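You operate a simulated robot arm through the tools that you are given. There is no shell and no other tool. Be economical: measure what you need, move in short steps, check, and stop when the job is done.

You run a simulated robot arm. Do the job below in one go: nothing can be reset, and whatever is moved stays where it is left.

JOB
Put the brass lid on the brass square flange and set the yellow-handled cover over both at the white mark.
Fine: the lid lies on the short grey shelf and goes on before the belt moves; black switch to back, jog the flange to the mark with the white button, then set the cover; it ends level on both side rails over flange and lid, its middle within 5 cm of the mark's (the flange's within 6 cm), skirt to the aisle; hands off the parts while the belt runs; leave the black lid, the long lever, the black knob and the other covers.

It is judged by the outcome, as a careful person would: the job done as asked, and still so three seconds after it is handed in. It fails if anything else is knocked over, pushed out of place, dropped, spilled or broken. Lids that push on must go on centred and level and be pressed home; caps that screw on are set level and turned clockwise until they are tight.

ROBOT AND FRAMES
A 6-joint arm with a two-finger parallel gripper on a trunk, on a base that drives. Base frame: it is fixed to the floor where the robot stands at the start and does not move with it; the origin is under the middle of the robot, x ahead of it, y to its left, z up. Units: cm, degrees, N and s.
With the tool pointing down near the work surface it reaches from about 22 to 56 cm from the robot's upright axis, wherever it stands. Its first joint turns from -166.0 to 166.0 degrees. Places, roughly: black knob [30, -50, 90]; black switch [30, -40, 90]; blue-handled cover [-275, 850, 50]; long lever [40, -90, 100]; red-handled cover [-275, 850, 100]; white mark [70, 40, 100]; white-handled cover [-275, 850, 25]; yellow-handled cover [75, -175, 100]. Payload 3.91 kg.
The TCP is the grasp point between the finger pads, 3 cm short of the fingertips. In the tool frame z runs along the fingers and y along their closing line. Largest opening 11 cm; finger width 2, thickness 1; the body of the gripper, 4.8 by 11.2 cm, starts 5.5 cm behind the TCP.
Orientation is told as [roll, pitch, yaw] about the base's x, y, z axes, in that order, counted from this pose: with the fingers straight down and closing along the base's y, the tool's x points along the base's -x, its y along +y and its z along -z.

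CONTROLS
- The arm moves only by the tool servo_tool. Its arguments are lists of equal length, an entry for each row: "dp": the shift along the tool's x, y, z in cm, a list of three; "angular": the turn, a rotation vector about the tool's x, y, z in degrees, a list of three; "fingers": the gripper command, from -1 (fully open) to 1 (shut), values between in proportion. In form: {"dp": [[dx, dy, dz], ...], "angular": [[ax, ay, az], ...], "fingers": [fingers, ...]}. A call has 1 to 20 rows; each row is the pose to reach, as a shift and turn from the pose commanded when the call began, along the tool's axes at that moment. A row lasts 0.2 s, in which the tool goes at most 5 cm and 8.6 degrees; a call with a longer step from one row to the next is refused whole, and so is a gripper value outside its range. Where a pose cannot be reached the arm comes as near as it can. A force on the tool above 40 N (or 10 N above the force at the start of the call, whichever is more), or a blocked arm, ends the call early, and 0.2 s more pass. Each finger travels about 4.5 cm/s and halts on what it meets, pressing with about 35 N; the grip force reading is that of the motor and also rises with nothing between the fingers. The clock runs only during rows and for 0.2 s after the last one: add rows that repeat a pose to give the fingers time. It gives the time, the measured TCP pose, the force on the tool (base axes), the opening and the grip force at its end, in the units of the frame above (readings bear some noise), with the torque about the TCP (base axes, N m) and any sound that the robot's microphone picked up, and new pictures: "views" is both (left out), scene, wrist or none.
- Cameras (640 x 400 px; columns grow to the right, rows downward): "scene" is now at [0.64, 11.49, 150.47]; the picture's right is [-0.28, -0.96, 0.00], its down [-0.54, 0.16, -0.82] and it looks along [0.79, -0.23, -0.57] (base axes); focal length 238 px, centre (320, 200). "wrist" rides on the gripper at [7.7, 0.7, -11.4] in the tool frame; the picture's right is [-0.09, 1.00, 0.00], its down [-0.80, -0.07, -0.59] and it looks along [-0.59, -0.05, 0.80] (tool axes); focal length 270 px, centre (320, 200). There is no depth. A picture from a camera that has moved, and an enlarged one, comes with that camera's place and axes in the base frame and with its lens.
- slide_trunk(by): slides the trunk up (or, below 0, down) by that many cm; the arm and the scene camera ride with it, the base frame stays. It gives what a move gives, with no picture.
- roll_base(legs): drives the robot by 1 to 6 legs, each [ahead, turn to the left] in cm and degrees, along the robot's own axes; the way and the turn of a leg run together, so that a leg with both is an arc; at most 150 cm and 180 degrees a leg. The arm and the cameras ride along, it lands a little off, and it stops where it bumps. It gives what a move gives, and a new picture of the scene camera.
- turn_head(pan, tilt): turns the head with the scene camera to pan (to the left, within 155 degrees either way) and tilt (down, from -29 to 69), counted from straight ahead of the robot. It gives what a move gives, and a new picture of the scene camera.
- close_up(camera, box): a new picture of the part [left, top, right, bottom] of that camera's present view, enlarged. It takes no simulated time.
- finish_job(): hands the job in; it is judged then, once.

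Work in short steps. Places have to be worked out from the pictures, the camera data and where the tool is seen: move nearer, look again, correct. Check each grasp and each placing, and mend what went wrong. You have 120 turns and 260 pictures in all, those below and enlarged ones among them. Open the gripper and draw the arm clear of the work before you hand the job in, unless the task says otherwise; then end with one line.

The tools are called after "Request:" as name(argument=value, ...) on one line, values as JSON. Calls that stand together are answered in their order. servo_tool: Moves the arm, as the interface text tells. Its arguments: {"type":"object","properties":{"dp":{"type":"array","items":{"type":"array","items":{"type":"number"}}},"angular":{"type":"array","items":{"type":"array","items":{"type":"number"}}},"fingers":{"type":"array","items":{"type":"number"}},"views":{"type":"string","enum":["both","scene","wrist","none"]}},"required":["dp","angular","fingers"]} The other tools are called the same way: slide_trunk (by) slides the trunk up or down; roll_base (legs) drives the base; turn_head (pan, tilt) turns the head that bears the scene camera; close_up (camera, box) takes an enlarged picture of a part of a camera's view; finish_job () hands the job in.

At the start:

```text
t: 0.0
tool_pos: [32.99, -22.18, 133.08]
tcp_rot: [-0.1, 0.0, -0.4]
wrist_force: [-0.6, -0.1, 0.8]
wrist_torque: [0.02, 0.0, 0.02]
gripper_width: 11.0
grasp_force: 0.1
trunk travel left (down, up): [-45.0, 16.0]
robot x, y, heading: [0.04, -1.04, 0.2]
head pan, tilt: [-16.5, 34.4]
```

scene: 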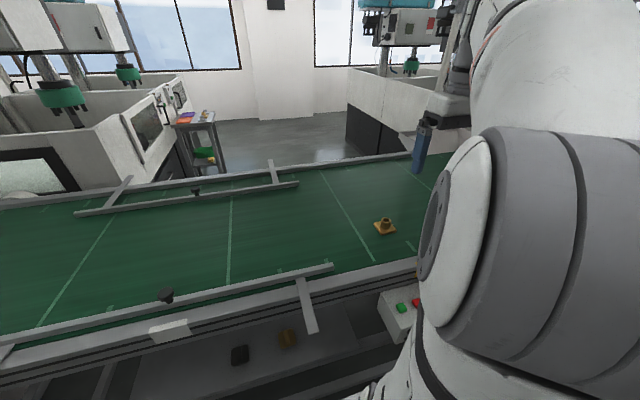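
wrist: 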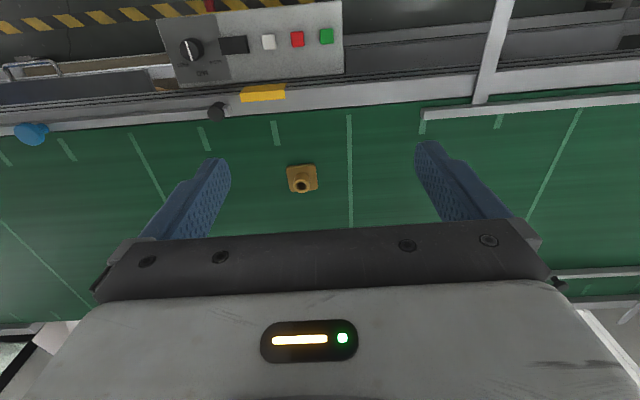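

I see the flange on the belt, two lids on a low shelf at the front, and the white mark on the front rail. I look closer at these regions first.

Request:
close_up(camera="scene", box=[140, 260, 440, 400])

Request:
close_up(camera="wrist", box=[0, 0, 360, 220])

Request:
turn_head(pan=-70, tilt=35)

```text
2.13 times, centred on (290, 330) of scene
camera zoom: at [0.64, 11.49, 150.47], right [-0.28, -0.96, 0.0], down [-0.54, 0.16, -0.82], along [0.79, -0.23, -0.57], focal length 508 px, centre (384, -77)
```

zoom: 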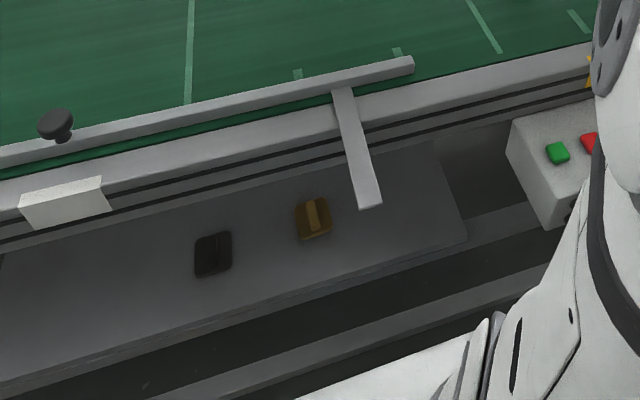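

```text
1.78 times, centred on (180, 110) of wrist
camera zoom: at [25.28, -21.57, 144.55], right [0.1, 1.0, 0.0], down [0.8, -0.08, 0.59], along [0.59, -0.06, -0.8], focal length 480 px, centre (569, 360)
```

zoom: 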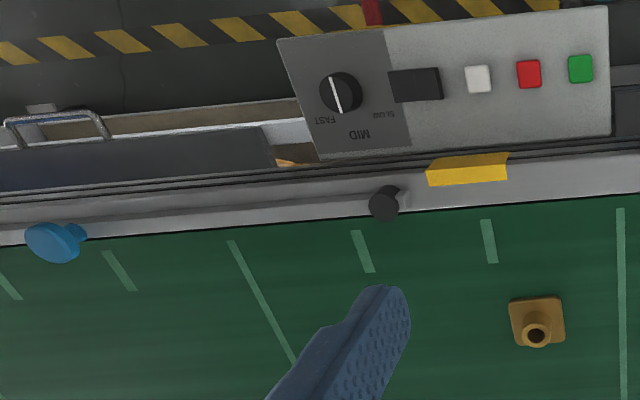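

```text
t: 1.2
tool_pos: [33.01, -22.25, 132.83]
tcp_rot: [0.0, 0.0, -0.4]
wrist_force: [0.3, -0.4, -0.3]
wrist_torque: [-0.02, -0.01, 0.02]
gripper_width: 10.99
grasp_force: 0.0
trunk travel left (down, up): [-45.0, 16.0]
robot x, y, heading: [-0.01, -1.02, -0.2]
head pan, tilt: [-70.0, 35.0]
camera scene: at [-4.81, 5.73, 150.38], right [-0.94, -0.34, 0.0], down [-0.2, 0.54, -0.82], along [0.28, -0.77, -0.57], focal length 238 px, centre (320, 200)
```

scene: 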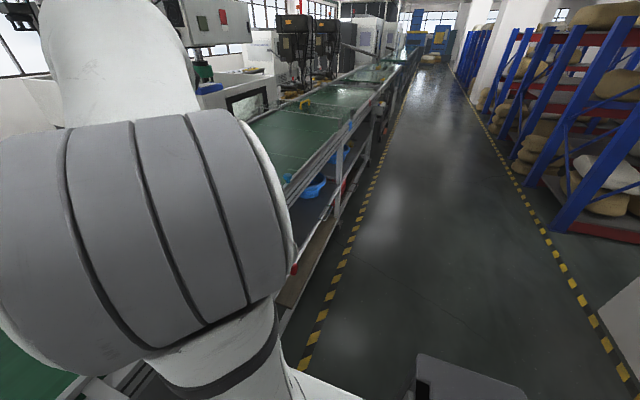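

I look closer at the far belt and aisle side to find the cover, and at the rails.

Request:
close_up(camera="scene", box=[220, 60, 420, 220])

Request:
turn_head(pan=25, tilt=40)

```text
2.50 times, centred on (320, 140) of scene
camera zoom: at [-4.81, 5.73, 150.38], right [-0.94, -0.34, 0.0], down [-0.2, 0.54, -0.82], along [0.28, -0.77, -0.57], focal length 595 px, centre (320, 350)
```

zoom: 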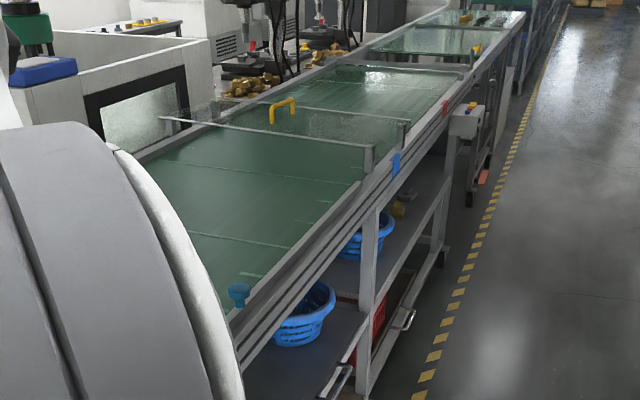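

```text
t: 2.9
tool_pos: [32.86, -22.31, 133.05]
tcp_rot: [0.0, 0.0, -0.3]
wrist_force: [-0.2, 0.8, 0.8]
wrist_torque: [0.02, -0.03, -0.04]
gripper_width: 10.99
grasp_force: 0.0
trunk travel left (down, up): [-45.0, 16.0]
robot x, y, heading: [0.08, -1.03, 0.2]
head pan, tilt: [25.0, 40.0]
camera scene: at [-0.13, 17.59, 149.62], right [0.42, -0.91, 0.0], down [-0.58, -0.27, -0.77], along [0.69, 0.32, -0.64], focal length 238 px, centre (320, 200)
```

scene: 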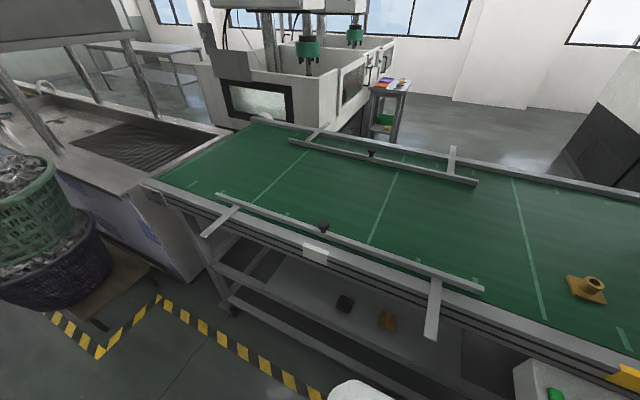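

The white mark plate sits on the front rail near (38, 37); flange near (57,-29); the brass lid lies on a low shelf near (38–45, 11), depth unclear. I move the tool above that area to view the shelf with the wrist camera.

Request:
servo_tool(dp=[[1, 4, 2], [2, 8, 4], [3, 12, 6], [4, 16, 8], [5, 20, 10], [5, 24, 13], [5, 28, 16], [5, 32, 19], [5, 32, 19]], angular=[[0, 0, 0], [0, 0, 0], [0, 0, 0], [0, 0, 0], [0, 0, 0], [0, 0, 0], [0, 0, 0], [0, 0, 0], [0, 0, 0]], fingers=[-1, -1, -1, -1, -1, -1, -1, -1, -1])

```text
t: 4.9
tool_pos: [28.02, 9.49, 114.14]
tcp_rot: [0.1, 0.0, -0.5]
wrist_force: [0.0, -0.4, -0.4]
wrist_torque: [0.01, 0.0, 0.02]
gripper_width: 11.0
grasp_force: 0.1
trunk travel left (down, up): [-45.0, 16.0]
robot x, y, heading: [0.24, -0.7, 0.1]
head pan, tilt: [25.0, 40.0]
camera scene: at [-0.15, 17.61, 149.62], right [0.42, -0.91, 0.0], down [-0.58, -0.27, -0.77], along [0.69, 0.32, -0.64], focal length 238 px, centre (320, 200)
camera wrist: at [20.35, 10.09, 125.74], right [0.1, 1.0, 0.0], down [0.8, -0.08, 0.59], along [0.59, -0.06, -0.8], focal length 270 px, centre (320, 200)
```

scene: 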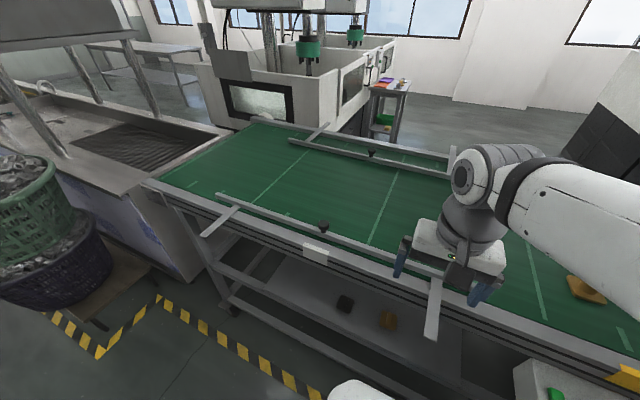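
wrist: 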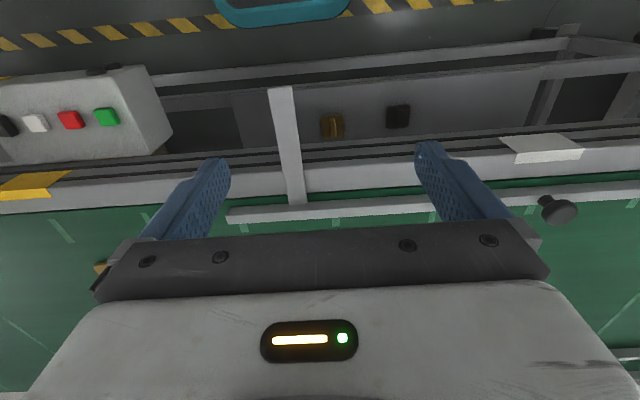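

The lid lies deep below on the shelf, around (49, 10.7, ~51), reached under the rail; a support bar sticks out at (27, 4.5, 95). I take a close-up of the lids and panel before lowering.

Request:
close_up(camera="wrist", box=[240, 60, 480, 210])

Request:
close_up(camera="wrist", box=[0, 40, 200, 200])

Request:
turn_head(pan=0, tilt=60)

```text
2.67 times, centred on (360, 135) of wrist
camera zoom: at [20.35, 10.09, 125.74], right [0.1, 1.0, 0.0], down [0.8, -0.08, 0.59], along [0.59, -0.06, -0.8], focal length 721 px, centre (213, 373)
```

zoom: 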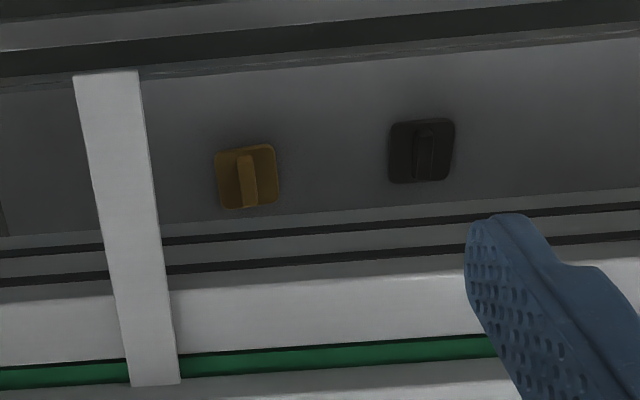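

```text
2.50 times, centred on (100, 120) of wrist
camera zoom: at [20.35, 10.09, 125.74], right [0.1, 1.0, 0.0], down [0.8, -0.08, 0.59], along [0.59, -0.06, -0.8], focal length 676 px, centre (870, 400)
```

zoom: 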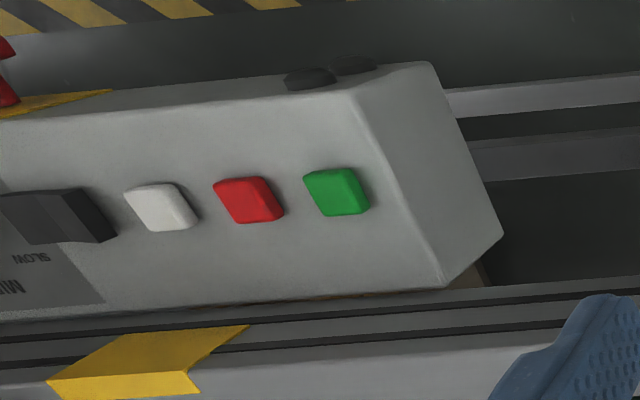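

```text
t: 5.8
tool_pos: [28.05, 9.45, 114.15]
tcp_rot: [0.0, 0.1, -0.3]
wrist_force: [-0.8, -0.8, 0.8]
wrist_torque: [0.01, -0.03, -0.01]
gripper_width: 11.0
grasp_force: 0.0
trunk travel left (down, up): [-45.0, 16.0]
robot x, y, heading: [-0.02, -0.91, 0.5]
head pan, tilt: [0.0, 60.0]
camera scene: at [-1.17, 14.01, 146.95], right [0.0, -1.0, 0.0], down [-0.87, 0.0, -0.5], along [0.5, 0.0, -0.87], focal length 238 px, centre (320, 200)
```

scene: 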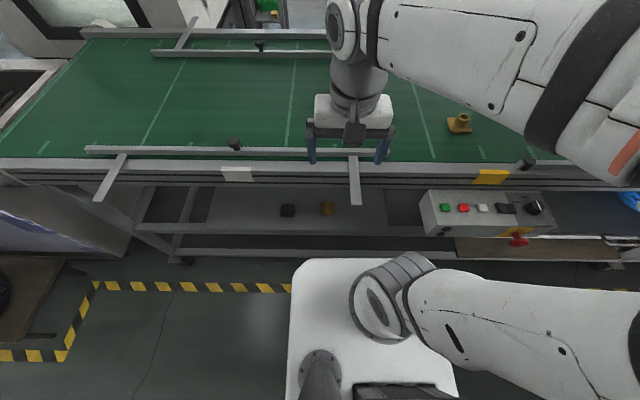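

Triangulating with the head camera puts the lid at about (48.7, 11, 53), under the belt edge. I back the robot away 20 cm so the arm can be lowered clear of the bar and panel, then lower the trunk.

Request:
roll_base(legs=[[-22, 0]])

Request:
slide_trunk(by=-42)

Request:
turn_head(pan=0, tilt=45)

```text
t: 7.5
tool_pos: [5.23, 9.37, 114.15]
tcp_rot: [0.0, -0.1, -0.2]
wrist_force: [0.2, -1.2, 0.5]
wrist_torque: [-0.03, 0.0, 0.0]
gripper_width: 11.0
grasp_force: 0.1
trunk travel left (down, up): [-45.0, 16.0]
robot x, y, heading: [-22.9, -0.87, 0.1]
head pan, tilt: [0.0, 60.0]
camera scene: at [-23.91, 13.98, 146.95], right [0.0, -1.0, 0.0], down [-0.87, 0.0, -0.5], along [0.5, 0.0, -0.87], focal length 238 px, centre (320, 200)
```

scene: 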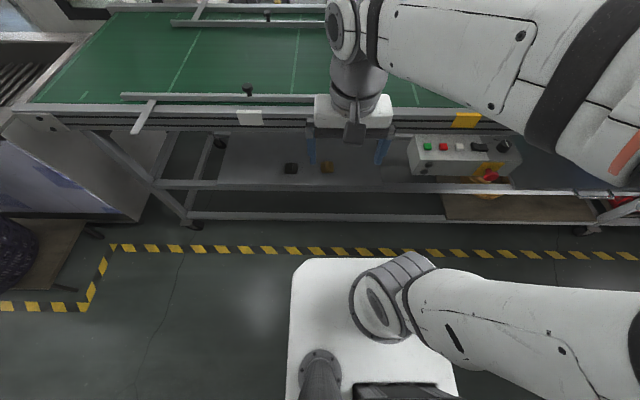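

```text
refused: -42 is not a number from -40 to 40
```

```text
t: 8.3
tool_pos: [5.29, 9.43, 114.17]
tcp_rot: [0.0, 0.0, -0.2]
wrist_force: [-0.2, 0.1, -0.3]
wrist_torque: [0.01, -0.02, 0.01]
gripper_width: 11.0
grasp_force: 0.1
trunk travel left (down, up): [-45.0, 16.0]
robot x, y, heading: [-22.6, -1.02, 0.4]
head pan, tilt: [0.0, 45.0]
camera scene: at [-22.39, 13.99, 148.89], right [0.0, -1.0, 0.0], down [-0.71, 0.0, -0.71], along [0.71, 0.0, -0.71], focal length 238 px, centre (320, 200)
```

scene: 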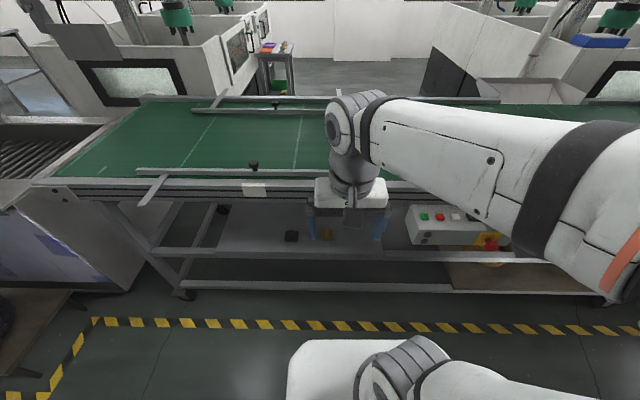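

Now lower the trunk by 40.

Request:
slide_trunk(by=-40)

Request:
turn_head(pan=0, tilt=30)

Request:
close_up(camera="wrist", box=[0, 0, 640, 400])

```text
t: 11.0
tool_pos: [-3.1, 5.54, 75.32]
tcp_rot: [-8.2, 16.7, -1.3]
wrist_force: [0.6, 0.3, 0.2]
wrist_torque: [0.01, 0.03, -0.01]
gripper_width: 11.0
grasp_force: 0.0
trunk travel left (down, up): [-15.8, 45.2]
robot x, y, heading: [-22.58, -0.89, 0.5]
head pan, tilt: [0.0, 45.0]
stopped: the arm was blocked; the commanded pose is now the measured one
```

```text
t: 11.8
tool_pos: [-2.96, 5.68, 75.52]
tcp_rot: [-8.2, 16.8, -1.2]
wrist_force: [-1.0, -0.6, -0.6]
wrist_torque: [-0.01, 0.0, 0.01]
gripper_width: 10.99
grasp_force: 0.1
trunk travel left (down, up): [-15.8, 45.2]
robot x, y, heading: [-22.56, -0.69, 0.2]
head pan, tilt: [0.0, 30.0]
camera scene: at [-21.48, 13.99, 122.39], right [0.0, -1.0, 0.0], down [-0.5, 0.0, -0.87], along [0.87, 0.0, -0.5], focal length 238 px, centre (320, 200)
```

scene: 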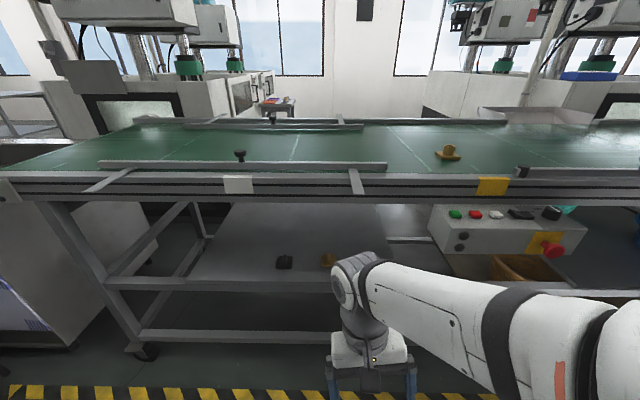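

```text
1.00 times, centred on (320, 200) of wrist (not enlarged: the box is as wide or as high as the picture)
camera zoom: at [-7.05, 7.88, 88.58], right [0.06, 0.98, -0.16], down [0.94, -0.01, 0.34], along [0.34, -0.17, -0.93], focal length 270 px, centre (320, 200)
```

zoom: 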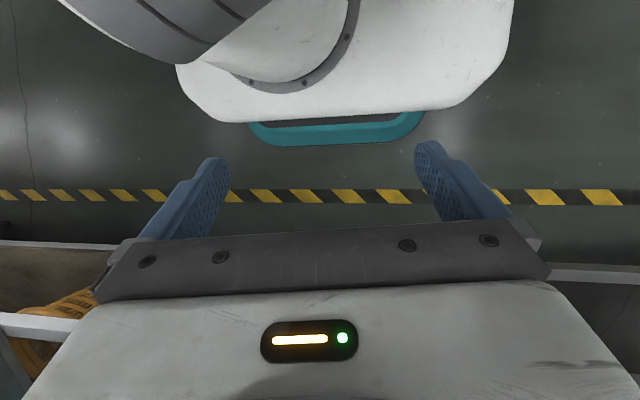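

The arm got blocked by being folded too near the base; the trunk is ~29 cm lower. I extend the tool forward and level it.

Request:
servo_tool(dp=[[-4, 0, -1.2], [-8, 0, -2.4], [-12, 0, -3.6], [-16, 0, -4.8], [-16, 0, -4.8]], angular=[[2, -4, 0], [4, -8, 0], [6, -13, 0], [8, -17, 0], [8, -17, 0]], fingers=[-1, -1, -1, -1, -1], views="wrist")

```text
t: 12.9
tool_pos: [14.08, 5.96, 75.75]
tcp_rot: [-15.4, -0.7, 2.2]
wrist_force: [0.6, 0.4, 0.0]
wrist_torque: [0.0, 0.01, -0.03]
gripper_width: 11.02
grasp_force: 0.1
trunk travel left (down, up): [-15.8, 45.2]
robot x, y, heading: [-22.77, -0.98, 0.5]
head pan, tilt: [0.0, 30.0]
camera wrist: at [6.14, 9.23, 86.7], right [0.05, 0.96, -0.26], down [0.79, 0.12, 0.6], along [0.61, -0.24, -0.75], focal length 270 px, centre (320, 200)
```

wrist: 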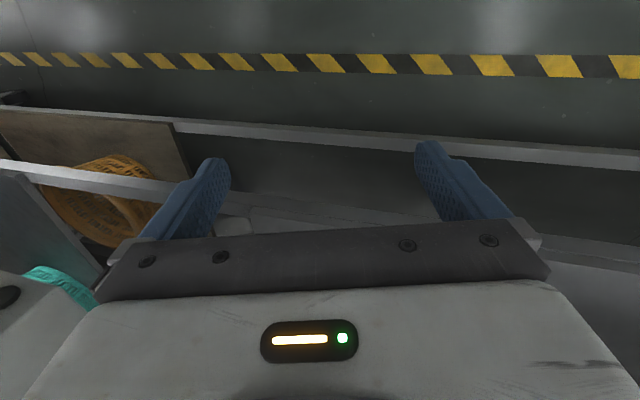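

The roll fix went the wrong way; I correct roll now and shift toward y=11.

Request:
servo_tool(dp=[[0, 2, 0], [0, 5, 0], [0, 5, 0]], angular=[[-8, 0, 0], [-15.4, 0, -2], [-15.4, 0, -2]], fingers=[-1, -1, -1], views="none")

Request:
servo_tool(dp=[[0, 0, 0], [0, 0, 0], [0, 0, 0], [0, 0, 0], [0, 0, 0], [0, 0, 0]], angular=[[0, -8, 0], [0, -16, 0], [0, -24, 0], [0, -32, 0], [0, -40, 0], [0, -40, 0]], fingers=[-1, -1, -1, -1, -1, -1])

```text
t: 13.8
tool_pos: [13.86, 10.88, 74.39]
tcp_rot: [0.1, -0.4, 4.3]
wrist_force: [-0.8, -0.7, -0.3]
wrist_torque: [-0.04, -0.01, -0.02]
gripper_width: 10.97
grasp_force: 0.1
trunk travel left (down, up): [-15.8, 45.2]
robot x, y, heading: [-22.91, -0.7, 0.3]
head pan, tilt: [0.0, 30.0]
```

```text
t: 15.2
tool_pos: [15.95, 12.26, 76.24]
tcp_rot: [0.0, -40.4, 4.3]
wrist_force: [-0.1, 0.2, 0.4]
wrist_torque: [0.05, 0.0, -0.01]
gripper_width: 10.99
grasp_force: 0.2
out of reach, approached as far as the arm can: row 4, 5, 6
trunk travel left (down, up): [-15.8, 45.2]
robot x, y, heading: [-22.53, -1.19, 0.5]
head pan, tilt: [0.0, 30.0]
camera scene: at [-21.47, 13.99, 121.95], right [0.0, -1.0, 0.0], down [-0.5, 0.0, -0.87], along [0.87, 0.0, -0.5], focal length 238 px, centre (320, 200)
camera wrist: at [2.68, 11.84, 80.2], right [-0.01, 1.0, 0.06], down [0.23, -0.05, 0.97], along [0.97, 0.02, -0.23], focal length 270 px, centre (320, 200)
```

scene: 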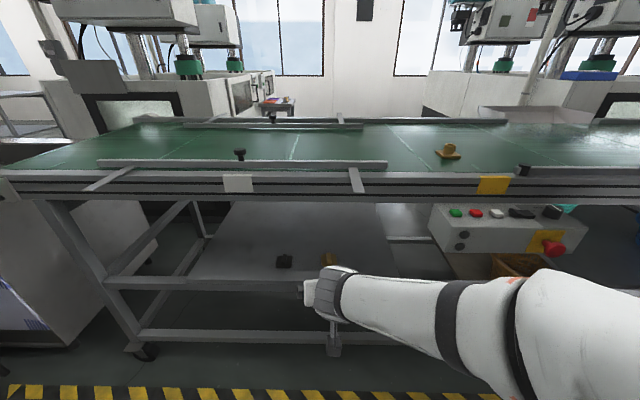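
wrist: 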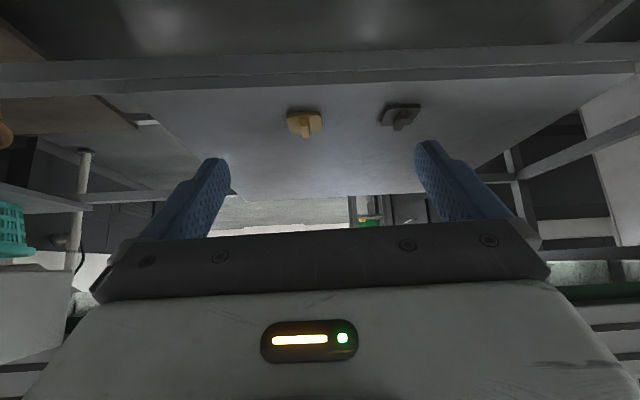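

Now I see both lids clearly; brass lid handle about (47.9, 10.9, 54.5), frame underside about z 89. I lower the tool and move it a little ahead, still outside of the table.

Request:
servo_tool(dp=[[-3, -0.5, 1.5], [-4, -1, 5.5], [-3, -1, 10], [-2.5, -1, 14], [-2.5, -1, 14]], angular=[[0, 0, 0], [0, 0, 0], [0, 0, 0], [0, 0, -4], [0, 0, -4]], fingers=[-1, -1, -1, -1, -1])

```text
t: 16.4
tool_pos: [26.82, 11.88, 67.32]
tcp_rot: [-3.4, -40.1, 9.4]
wrist_force: [-0.1, -0.2, 0.1]
wrist_torque: [0.01, -0.04, 0.02]
gripper_width: 10.98
grasp_force: 0.2
trunk travel left (down, up): [-15.8, 45.2]
robot x, y, heading: [-22.96, -0.95, 0.4]
head pan, tilt: [0.0, 30.0]
camera scene: at [-21.45, 14.0, 121.95], right [0.0, -1.0, 0.0], down [-0.5, 0.0, -0.87], along [0.87, 0.0, -0.5], focal length 238 px, centre (320, 200)
camera wrist: at [13.63, 11.02, 71.31], right [-0.06, 1.0, 0.01], down [0.23, 0.0, 0.97], along [0.97, 0.06, -0.23], focal length 270 px, centre (320, 200)
```

scene: 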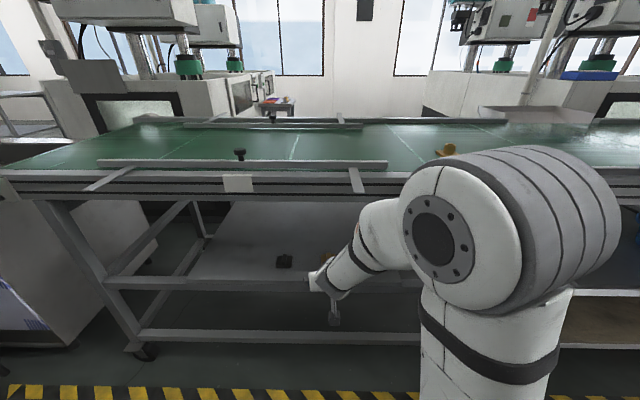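
wrist: 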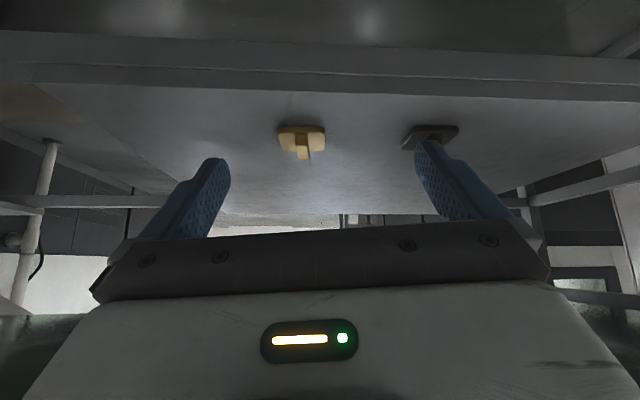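

Lid confirmed near (48, 10.8, 54.5). I straighten the yaw, then drive 10 cm ahead.

Request:
servo_tool(dp=[[0, 0, 0], [0, -1, 0], [0, -1, 0]], angular=[[1.7, 0, 4.7], [3.4, 0, 9.4], [3.4, 0, 9.4]], fingers=[-1, -1, -1], views="none")

Request:
roll_base(legs=[[10, 0]])

Request:
turn_head(pan=-20, tilt=50)

Request:
close_up(camera="wrist", box=[160, 50, 480, 250])

```text
t: 17.1
tool_pos: [27.07, 10.93, 67.24]
tcp_rot: [1.2, -40.4, -2.9]
wrist_force: [0.2, -0.1, -0.7]
wrist_torque: [-0.02, 0.01, 0.03]
gripper_width: 10.97
grasp_force: 0.1
trunk travel left (down, up): [-15.8, 45.2]
robot x, y, heading: [-22.87, -0.65, 0.4]
head pan, tilt: [0.0, 30.0]
```

```text
t: 18.3
tool_pos: [36.78, 10.95, 67.32]
tcp_rot: [1.2, -40.5, -3.0]
wrist_force: [-0.8, 0.5, 0.4]
wrist_torque: [-0.01, -0.01, 0.02]
gripper_width: 11.0
grasp_force: 0.1
trunk travel left (down, up): [-15.8, 45.2]
robot x, y, heading: [-12.52, -1.14, 0.4]
head pan, tilt: [0.0, 30.0]
camera scene: at [-11.6, 14.03, 121.95], right [0.0, -1.0, 0.0], down [-0.5, 0.0, -0.87], along [0.87, 0.0, -0.5], focal length 238 px, centre (320, 200)
```

scene: 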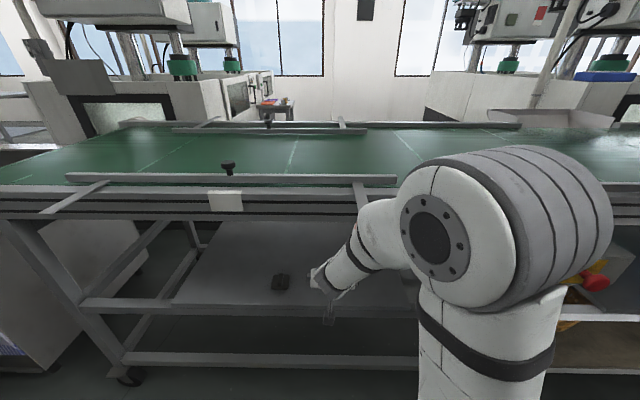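

```text
t: 19.1
tool_pos: [36.87, 11.08, 67.36]
tcp_rot: [1.2, -40.5, -3.0]
wrist_force: [0.1, -0.9, 0.0]
wrist_torque: [-0.01, -0.03, -0.01]
gripper_width: 11.0
grasp_force: 0.1
trunk travel left (down, up): [-15.8, 45.2]
robot x, y, heading: [-13.16, -0.76, 0.5]
head pan, tilt: [-20.0, 50.0]
camera scene: at [-13.37, 11.4, 119.01], right [-0.34, -0.94, 0.0], down [-0.72, 0.26, -0.64], along [0.61, -0.22, -0.77], focal length 238 px, centre (320, 200)
```

scene: 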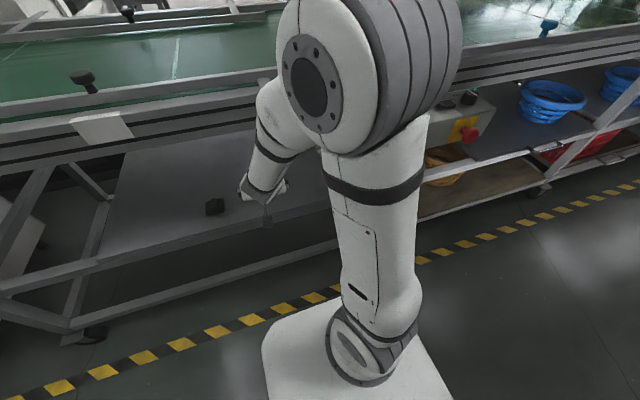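

```text
2.00 times, centred on (320, 150) of wrist
camera zoom: at [23.69, 12.03, 71.24], right [0.11, 0.99, 0.07], down [0.22, -0.09, 0.97], along [0.97, -0.09, -0.23], focal length 541 px, centre (320, 300)
```

zoom: 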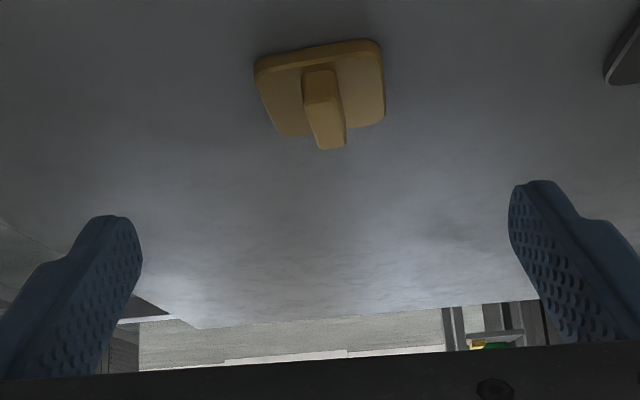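

The lid is clear: plate ~6.4 cm, handle along x from ~48 to ~53, y≈10.5, top z≈55. To keep the forearm away from the support bar I raise the tool a bit, then lower the trunk further.

Request:
servo_tool(dp=[[-2, 0, -3], [-4, 0, -7], [-5.5, 0, -10], [-5.5, 0, -10]], angular=[[0, 0, -1], [-0.5, 0, -2], [-1, 0, -3.1], [-1, 0, -3.1]], fingers=[-1, -1, -1, -1], views="none")

Request:
slide_trunk(by=-14)

Request:
turn_head(pan=-15, tilt=40)

```text
t: 20.1
tool_pos: [34.47, 10.95, 78.42]
tcp_rot: [-0.4, -40.5, 1.1]
wrist_force: [-0.9, 0.3, 0.2]
wrist_torque: [-0.02, 0.0, 0.04]
gripper_width: 11.02
grasp_force: 0.1
trunk travel left (down, up): [-15.8, 45.2]
robot x, y, heading: [-12.61, -0.78, 0.1]
head pan, tilt: [-20.0, 50.0]
```

```text
t: 21.8
tool_pos: [34.48, 10.98, 64.29]
tcp_rot: [-0.4, -40.5, 1.0]
wrist_force: [0.8, -0.3, 0.4]
wrist_torque: [0.0, -0.01, 0.03]
gripper_width: 11.02
grasp_force: 0.0
trunk travel left (down, up): [-1.8, 59.2]
robot x, y, heading: [-12.98, -0.53, -0.2]
head pan, tilt: [-20.0, 50.0]
```

```text
t: 22.5
tool_pos: [34.49, 10.99, 64.5]
tcp_rot: [-0.4, -40.5, 1.1]
wrist_force: [-0.3, -0.4, -0.3]
wrist_torque: [0.02, 0.02, 0.0]
gripper_width: 11.0
grasp_force: 0.2
trunk travel left (down, up): [-1.8, 59.2]
robot x, y, heading: [-13.0, -0.96, 0.2]
head pan, tilt: [-15.0, 40.0]
camera scene: at [-12.41, 11.83, 106.41], right [-0.26, -0.97, 0.0], down [-0.62, 0.16, -0.77], along [0.74, -0.2, -0.64], focal length 238 px, centre (320, 200)
```

scene: 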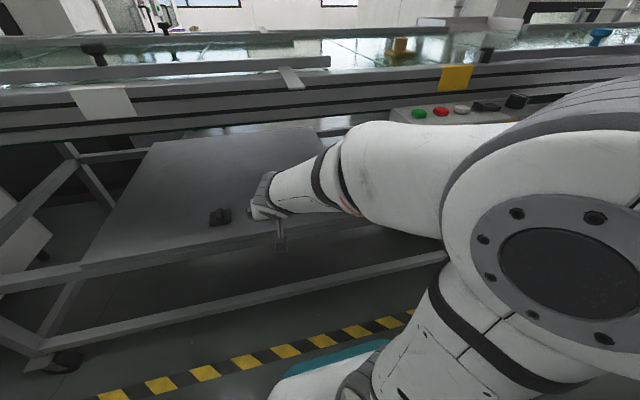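

The arm is now low and flat, clear of the bar. I advance under the belt to just above the lid.

Request:
servo_tool(dp=[[-2, 0, 2.8], [-4, 0, 5.5], [-6, -0.3, 8.3], [-7.7, -0.6, 11], [-7.7, -0.6, 11]], angular=[[0, 0, 0], [0, 0, 0], [0.3, 0, 0.4], [0.6, 0, 0.8], [0.6, 0, 0.8]], fingers=[-1, -1, -1, -1, -1])

```text
t: 23.7
tool_pos: [47.49, 10.51, 61.29]
tcp_rot: [-0.4, -40.5, 0.0]
wrist_force: [0.9, -0.8, -0.3]
wrist_torque: [-0.01, -0.01, 0.03]
gripper_width: 11.02
grasp_force: 0.1
trunk travel left (down, up): [-1.8, 59.2]
robot x, y, heading: [-12.81, -0.77, 0.0]
head pan, tilt: [-15.0, 40.0]
camera scene: at [-12.4, 11.83, 106.42], right [-0.26, -0.97, 0.0], down [-0.62, 0.16, -0.77], along [0.74, -0.2, -0.64], focal length 238 px, centre (320, 200)
camera wrist: at [34.3, 11.15, 65.17], right [0.07, 1.0, 0.05], down [0.22, -0.07, 0.97], along [0.97, -0.06, -0.23], focal length 270 px, centre (320, 200)
```

scene: 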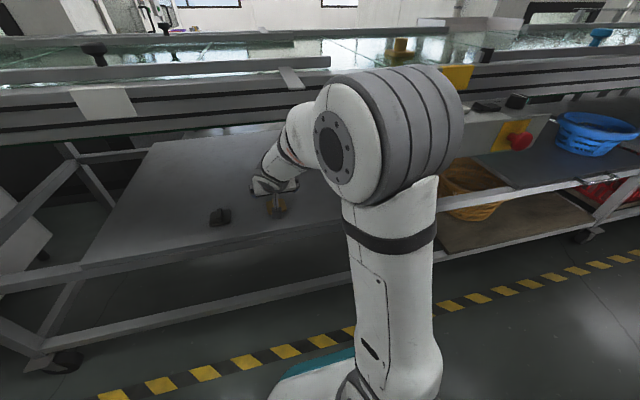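
wrist: 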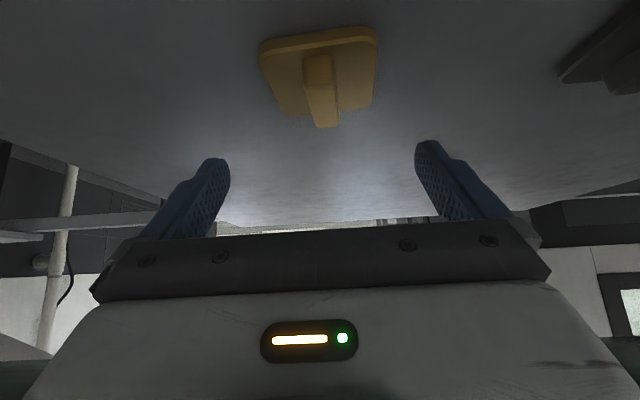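

Lid confirmed at about x 47.4–53.5, y 10.6. I go down so that the fingertips straddle the handle.

Request:
servo_tool(dp=[[0.8, 0, 2.4], [1.3, 0, 4], [1.68, 0.1, 4.88], [1.68, 0.1, 4.88]], angular=[[0, 0, 0], [0, 0, 0], [0, 0, 0], [0, 0, 0]], fingers=[-1, -0.6, -0.4, -0.4])

Request:
close_up(camera="wrist", box=[180, 0, 460, 200])

```text
t: 24.6
tool_pos: [49.5, 10.89, 56.96]
tcp_rot: [0.0, -41.3, 0.0]
wrist_force: [-12.9, -0.1, 18.3]
wrist_torque: [-0.06, 0.1, 0.02]
gripper_width: 7.68
grasp_force: 0.1
trunk travel left (down, up): [-1.8, 59.2]
robot x, y, heading: [-12.97, -0.97, 0.1]
head pan, tilt: [-15.0, 40.0]
stopped in row 4: the force on the tool passed its limit at 41 N (the readings are from after the stop); the commanded pose is now the measured one
camera scene: at [-12.62, 11.81, 106.44], right [-0.26, -0.97, 0.0], down [-0.62, 0.16, -0.77], along [0.74, -0.2, -0.64], focal length 238 px, centre (320, 200)
camera wrist: at [36.27, 11.46, 60.66], right [0.07, 1.0, 0.06], down [0.21, -0.07, 0.97], along [0.97, -0.05, -0.22], focal length 270 px, centre (320, 200)
```

scene: 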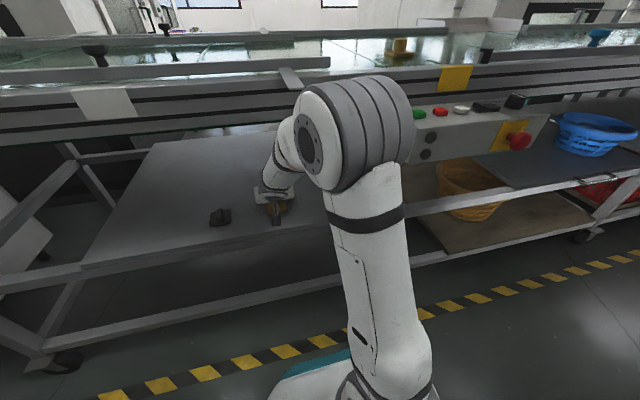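
wrist: 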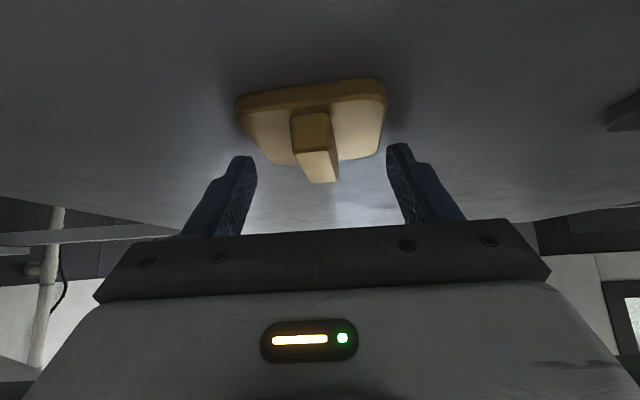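

```text
2.00 times, centred on (320, 100) of wrist
camera zoom: at [36.27, 11.46, 60.66], right [0.07, 1.0, 0.06], down [0.21, -0.07, 0.97], along [0.97, -0.05, -0.22], focal length 541 px, centre (320, 400)
```

zoom: 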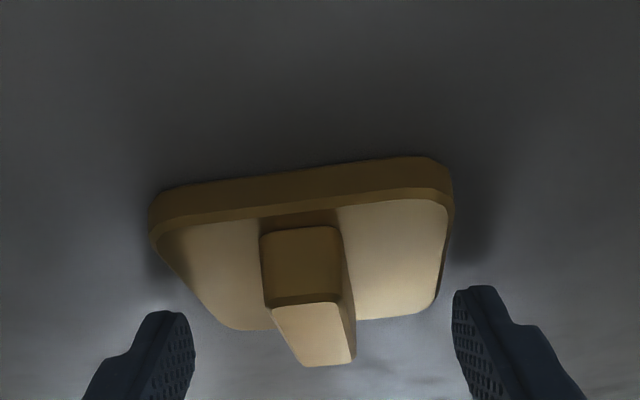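

The tips touched the shelf, so the shelf is at z≈54 and the lid a little nearer: handle x 46–50.5, y≈10.85, top z≈56.4. I retreat and put the tips at the handle's middle, just over the plate.

Request:
servo_tool(dp=[[0, 0, -2.5], [0, 0, -3.5], [0.5, 0, -3.2], [0.95, 0, -2.5], [0.95, 0, -2.5]], angular=[[0, 0, 0], [0, 0, 0], [-0.5, 0, -0.6], [-1, 0, -1.1], [-1, 0, -1.1]], fingers=[-0.4, -0.4, -0.4, -0.4, -0.4], views="wrist")

Request:
close_up(camera="wrist", box=[180, 0, 460, 200])

```text
t: 25.9
tool_pos: [47.22, 10.86, 57.74]
tcp_rot: [-0.2, -40.8, 1.4]
wrist_force: [0.6, -0.4, 0.3]
wrist_torque: [0.0, 0.04, 0.03]
gripper_width: 7.69
grasp_force: 0.1
trunk travel left (down, up): [-1.8, 59.2]
robot x, y, heading: [-12.79, -1.26, 0.3]
head pan, tilt: [-15.0, 40.0]
camera wrist: at [33.95, 11.08, 61.56], right [0.04, 1.0, 0.06], down [0.22, -0.06, 0.97], along [0.97, -0.03, -0.22], focal length 270 px, centre (320, 200)
```

wrist: 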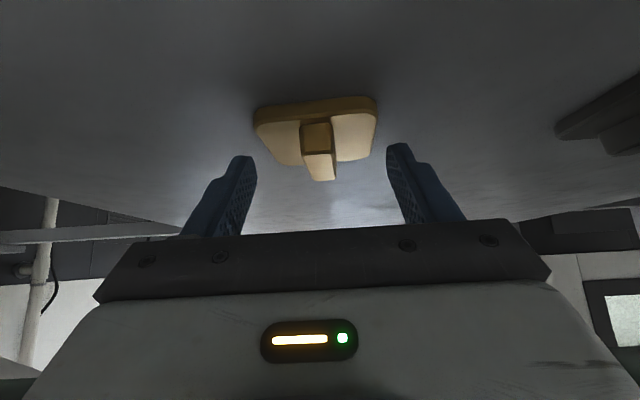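

```text
2.00 times, centred on (320, 100) of wrist
camera zoom: at [33.95, 11.08, 61.56], right [0.04, 1.0, 0.06], down [0.22, -0.06, 0.97], along [0.97, -0.03, -0.22], focal length 541 px, centre (320, 400)
```

zoom: 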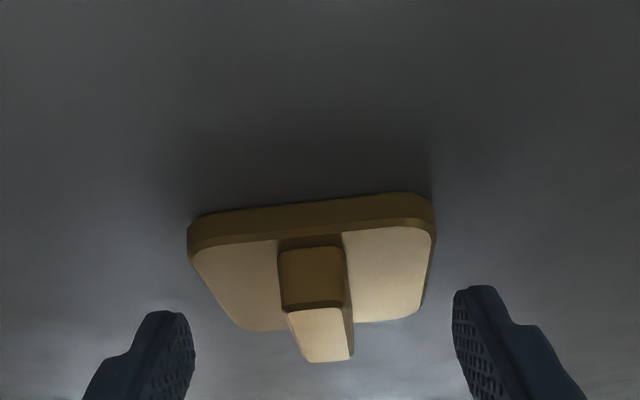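

Well aligned with the handle middle (48.4, 10.75). I raise 0.4 cm so the tips clear the plate, and close.

Request:
servo_tool(dp=[[-0.25, -0.1, -0.3], [-0.25, -0.1, -0.3], [-0.25, -0.1, -0.3], [-0.25, -0.1, -0.3], [-0.25, -0.1, -0.3], [-0.25, -0.1, -0.3], [-0.25, -0.1, -0.3]], angular=[[0, 0, 0], [0, 0, 0], [0, 0, 0], [0, 0, 0], [0, 0, 0], [0, 0, 0], [0, 0, 0]], fingers=[-0.4, 0, 0.4, 0.7, 1, 1, 1], views="wrist")

Request:
close_up(camera="wrist", box=[180, 0, 460, 200])

```text
t: 27.4
tool_pos: [47.23, 10.7, 58.22]
tcp_rot: [0.0, -40.9, 1.4]
wrist_force: [0.1, -0.8, 2.5]
wrist_torque: [0.01, -0.04, 0.1]
gripper_width: 1.61
grasp_force: 34.8
trunk travel left (down, up): [-1.8, 59.2]
robot x, y, heading: [-12.68, -0.93, 0.4]
head pan, tilt: [-15.0, 40.0]
camera wrist: at [33.96, 10.91, 62.02], right [0.04, 1.0, 0.06], down [0.22, -0.06, 0.97], along [0.97, -0.03, -0.22], focal length 270 px, centre (320, 200)
```

wrist: 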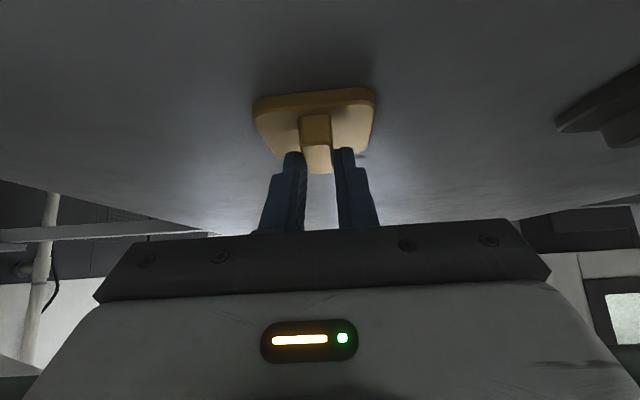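

```text
2.00 times, centred on (320, 100) of wrist
camera zoom: at [33.96, 10.91, 62.02], right [0.04, 1.0, 0.06], down [0.22, -0.06, 0.97], along [0.97, -0.03, -0.22], focal length 541 px, centre (320, 400)
```

zoom: 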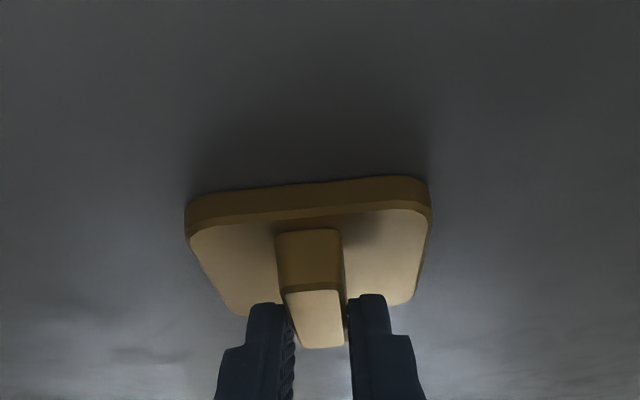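

Gripped the handle (1.6 cm wide). I lift a little to check.

Request:
servo_tool(dp=[[-0.65, 0, -0.75], [-1.3, 0, -1.5], [-2, 0, -2.3], [-2, 0, -2.3]], angular=[[0, 0, 0], [0, 0, 0], [0, 0, 0], [0, 0, 0]], fingers=[1, 1, 1, 1], views="wrist")

Request:
close_up(camera="wrist", box=[180, 0, 460, 200])

```text
t: 28.4
tool_pos: [47.38, 10.66, 61.21]
tcp_rot: [-0.1, -40.9, 1.4]
wrist_force: [-0.1, 0.1, -4.5]
wrist_torque: [0.0, 0.0, 0.03]
gripper_width: 1.58
grasp_force: 34.6
trunk travel left (down, up): [-1.8, 59.2]
robot x, y, heading: [-12.95, -1.05, 0.1]
head pan, tilt: [-15.0, 40.0]
camera wrist: at [34.05, 10.92, 65.0], right [0.04, 1.0, 0.06], down [0.22, -0.06, 0.97], along [0.97, -0.03, -0.22], focal length 270 px, centre (320, 200)
```

wrist: 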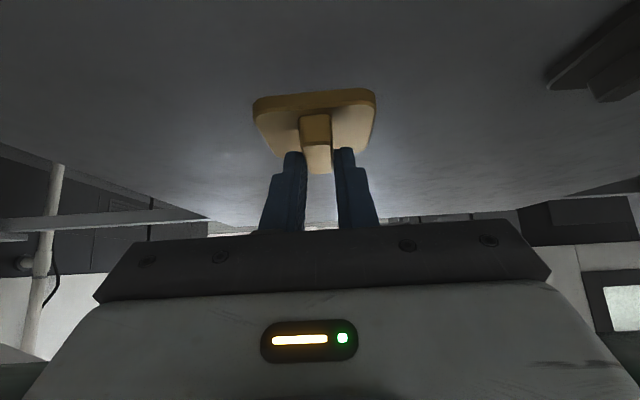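

```text
2.00 times, centred on (320, 100) of wrist
camera zoom: at [34.05, 10.92, 65.0], right [0.04, 1.0, 0.06], down [0.22, -0.06, 0.97], along [0.97, -0.03, -0.22], focal length 541 px, centre (320, 400)
```

zoom: 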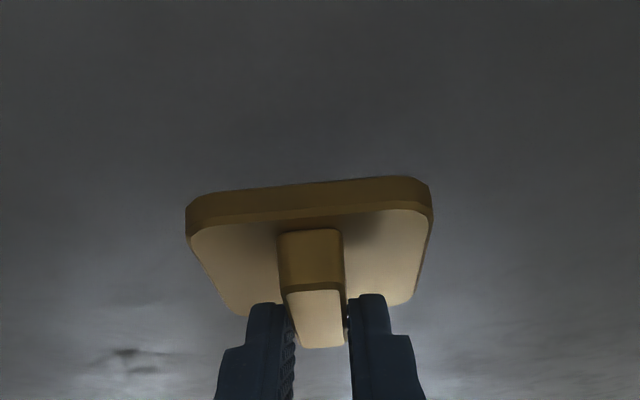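

Lid is held firmly and level. I retreat from under the belt the same way.

Request:
servo_tool(dp=[[1.9, 0, -2.8], [3.7, 0, -5.7], [5.5, 0, -8.5], [7.3, 0, -11.3], [7.3, 0, -11.3]], angular=[[0, 0, 0], [0, 0, 0], [0, 0, 0], [0, 0, 0], [0, 0, 0]], fingers=[1, 1, 1, 1, 1], views="none")

Request:
roll_base(legs=[[-18, 0]])

```text
t: 29.6
tool_pos: [34.04, 10.71, 64.92]
tcp_rot: [-0.1, -40.8, 1.6]
wrist_force: [-0.3, 0.7, -3.6]
wrist_torque: [0.0, 0.03, -0.01]
gripper_width: 1.59
grasp_force: 34.9
trunk travel left (down, up): [-1.8, 59.2]
robot x, y, heading: [-12.66, -0.39, 0.0]
head pan, tilt: [-15.0, 40.0]
```

```text
t: 31.1
tool_pos: [16.55, 10.53, 64.94]
tcp_rot: [0.0, -40.9, 1.3]
wrist_force: [0.0, 0.1, -3.7]
wrist_torque: [0.02, 0.03, 0.01]
gripper_width: 1.58
grasp_force: 35.2
trunk travel left (down, up): [-1.8, 59.2]
robot x, y, heading: [-30.36, -0.67, -0.0]
head pan, tilt: [-15.0, 40.0]
camera scene: at [-30.0, 11.77, 106.42], right [-0.26, -0.97, 0.0], down [-0.62, 0.16, -0.77], along [0.74, -0.2, -0.64], focal length 238 px, centre (320, 200)
```

scene: 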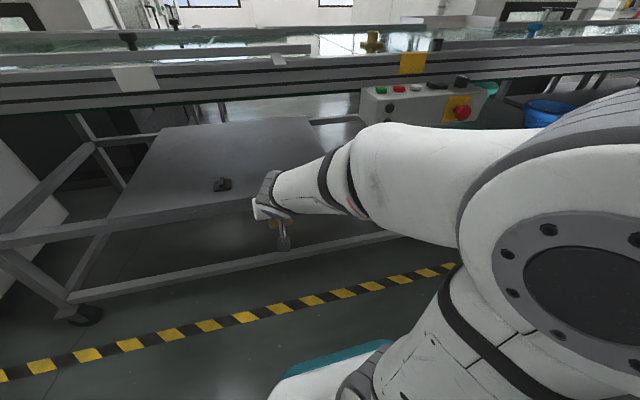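

Lid is clear of the table. I raise the trunk, so the tool is above belt height.

Request:
slide_trunk(by=40)

Request:
slide_trunk(by=9)

Request:
turn_head(pan=-25, tilt=40)

```text
t: 35.0
tool_pos: [16.51, 10.61, 104.91]
tcp_rot: [0.1, -40.7, 1.3]
wrist_force: [-0.6, 0.4, -3.9]
wrist_torque: [0.0, 0.04, 0.01]
gripper_width: 1.6
grasp_force: 35.8
trunk travel left (down, up): [-41.8, 19.2]
robot x, y, heading: [-30.44, -1.0, 0.1]
head pan, tilt: [-15.0, 40.0]
```

```text
t: 36.2
tool_pos: [16.62, 10.54, 113.87]
tcp_rot: [-0.1, -40.8, 1.2]
wrist_force: [0.0, -0.5, -4.0]
wrist_torque: [-0.02, 0.05, 0.01]
gripper_width: 1.59
grasp_force: 35.4
trunk travel left (down, up): [-50.8, 10.2]
robot x, y, heading: [-30.47, -0.94, 0.2]
head pan, tilt: [-15.0, 40.0]
```

```text
t: 36.9
tool_pos: [16.49, 10.5, 113.9]
tcp_rot: [0.0, -40.9, 1.3]
wrist_force: [0.2, -0.2, -3.2]
wrist_torque: [-0.02, 0.05, 0.0]
gripper_width: 1.56
grasp_force: 35.1
trunk travel left (down, up): [-50.8, 10.2]
robot x, y, heading: [-30.15, -0.94, 0.1]
head pan, tilt: [-25.0, 40.0]
camera scene: at [-30.48, 10.38, 155.42], right [-0.42, -0.91, 0.0], down [-0.58, 0.27, -0.77], along [0.7, -0.32, -0.64], focal length 238 px, centre (320, 200)
```

scene: 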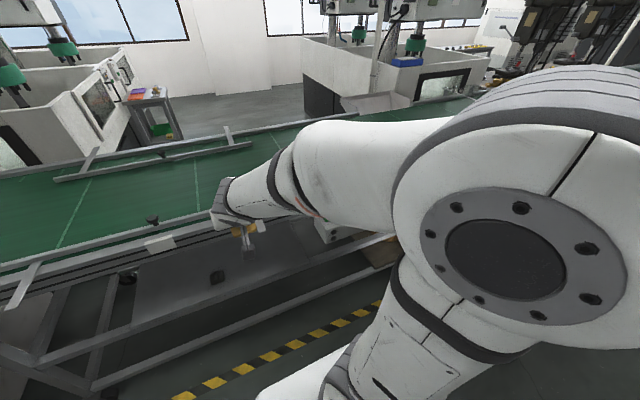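

Now drive an S-curve right and forward to about (5,-20), arm high above belt.

Request:
roll_base(legs=[[21, -57], [20, 57]])

Request:
turn_head(pan=0, tilt=45)

Request:
close_up(camera="wrist", box=[0, 0, 640, 400])

```text
t: 42.4
tool_pos: [50.78, -10.31, 113.93]
tcp_rot: [0.0, -40.8, -0.8]
wrist_force: [-0.3, -0.2, -3.2]
wrist_torque: [0.0, 0.01, -0.02]
gripper_width: 1.58
grasp_force: 34.9
trunk travel left (down, up): [-50.8, 10.2]
robot x, y, heading: [3.41, -20.77, -2.4]
head pan, tilt: [-25.0, 40.0]
camera scene: at [3.79, -9.42, 155.42], right [-0.46, -0.89, 0.0], down [-0.57, 0.29, -0.77], along [0.68, -0.35, -0.64], focal length 238 px, centre (320, 200)
```

scene: 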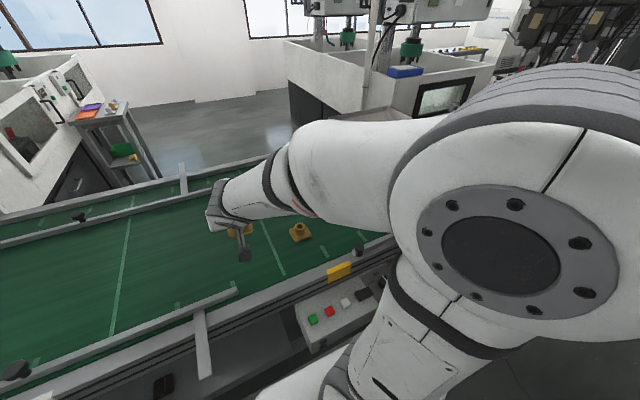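

```text
t: 43.3
tool_pos: [50.68, -10.26, 113.9]
tcp_rot: [-0.1, -40.7, -0.7]
wrist_force: [-0.1, 0.3, -4.2]
wrist_torque: [-0.01, 0.01, 0.01]
gripper_width: 1.58
grasp_force: 35.4
trunk travel left (down, up): [-50.8, 10.2]
robot x, y, heading: [3.31, -20.56, -2.3]
head pan, tilt: [0.0, 45.0]
camera scene: at [4.28, -5.74, 154.69], right [-0.04, -1.0, 0.0], down [-0.71, 0.03, -0.71], along [0.71, -0.03, -0.71], focal length 238 px, centre (320, 200)
```

scene: 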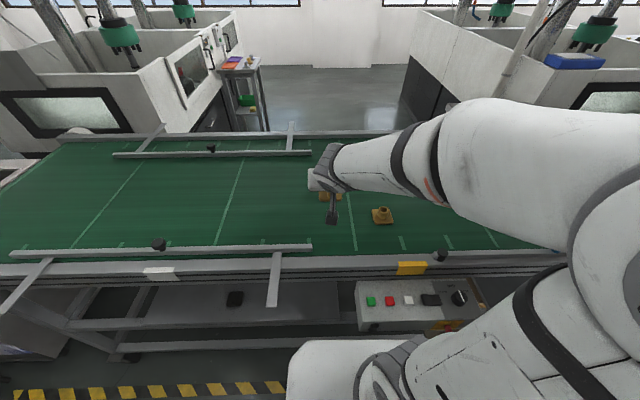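

```text
1.00 times, centred on (320, 200) of wrist (not enlarged: the box is as wide or as high as the picture)
camera zoom: at [37.39, -9.47, 117.74], right [0.08, 1.0, 0.06], down [0.22, -0.07, 0.97], along [0.97, -0.07, -0.22], focal length 270 px, centre (320, 200)
```

zoom: 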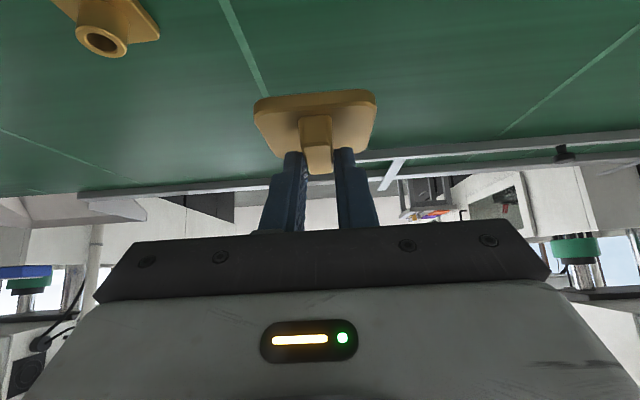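

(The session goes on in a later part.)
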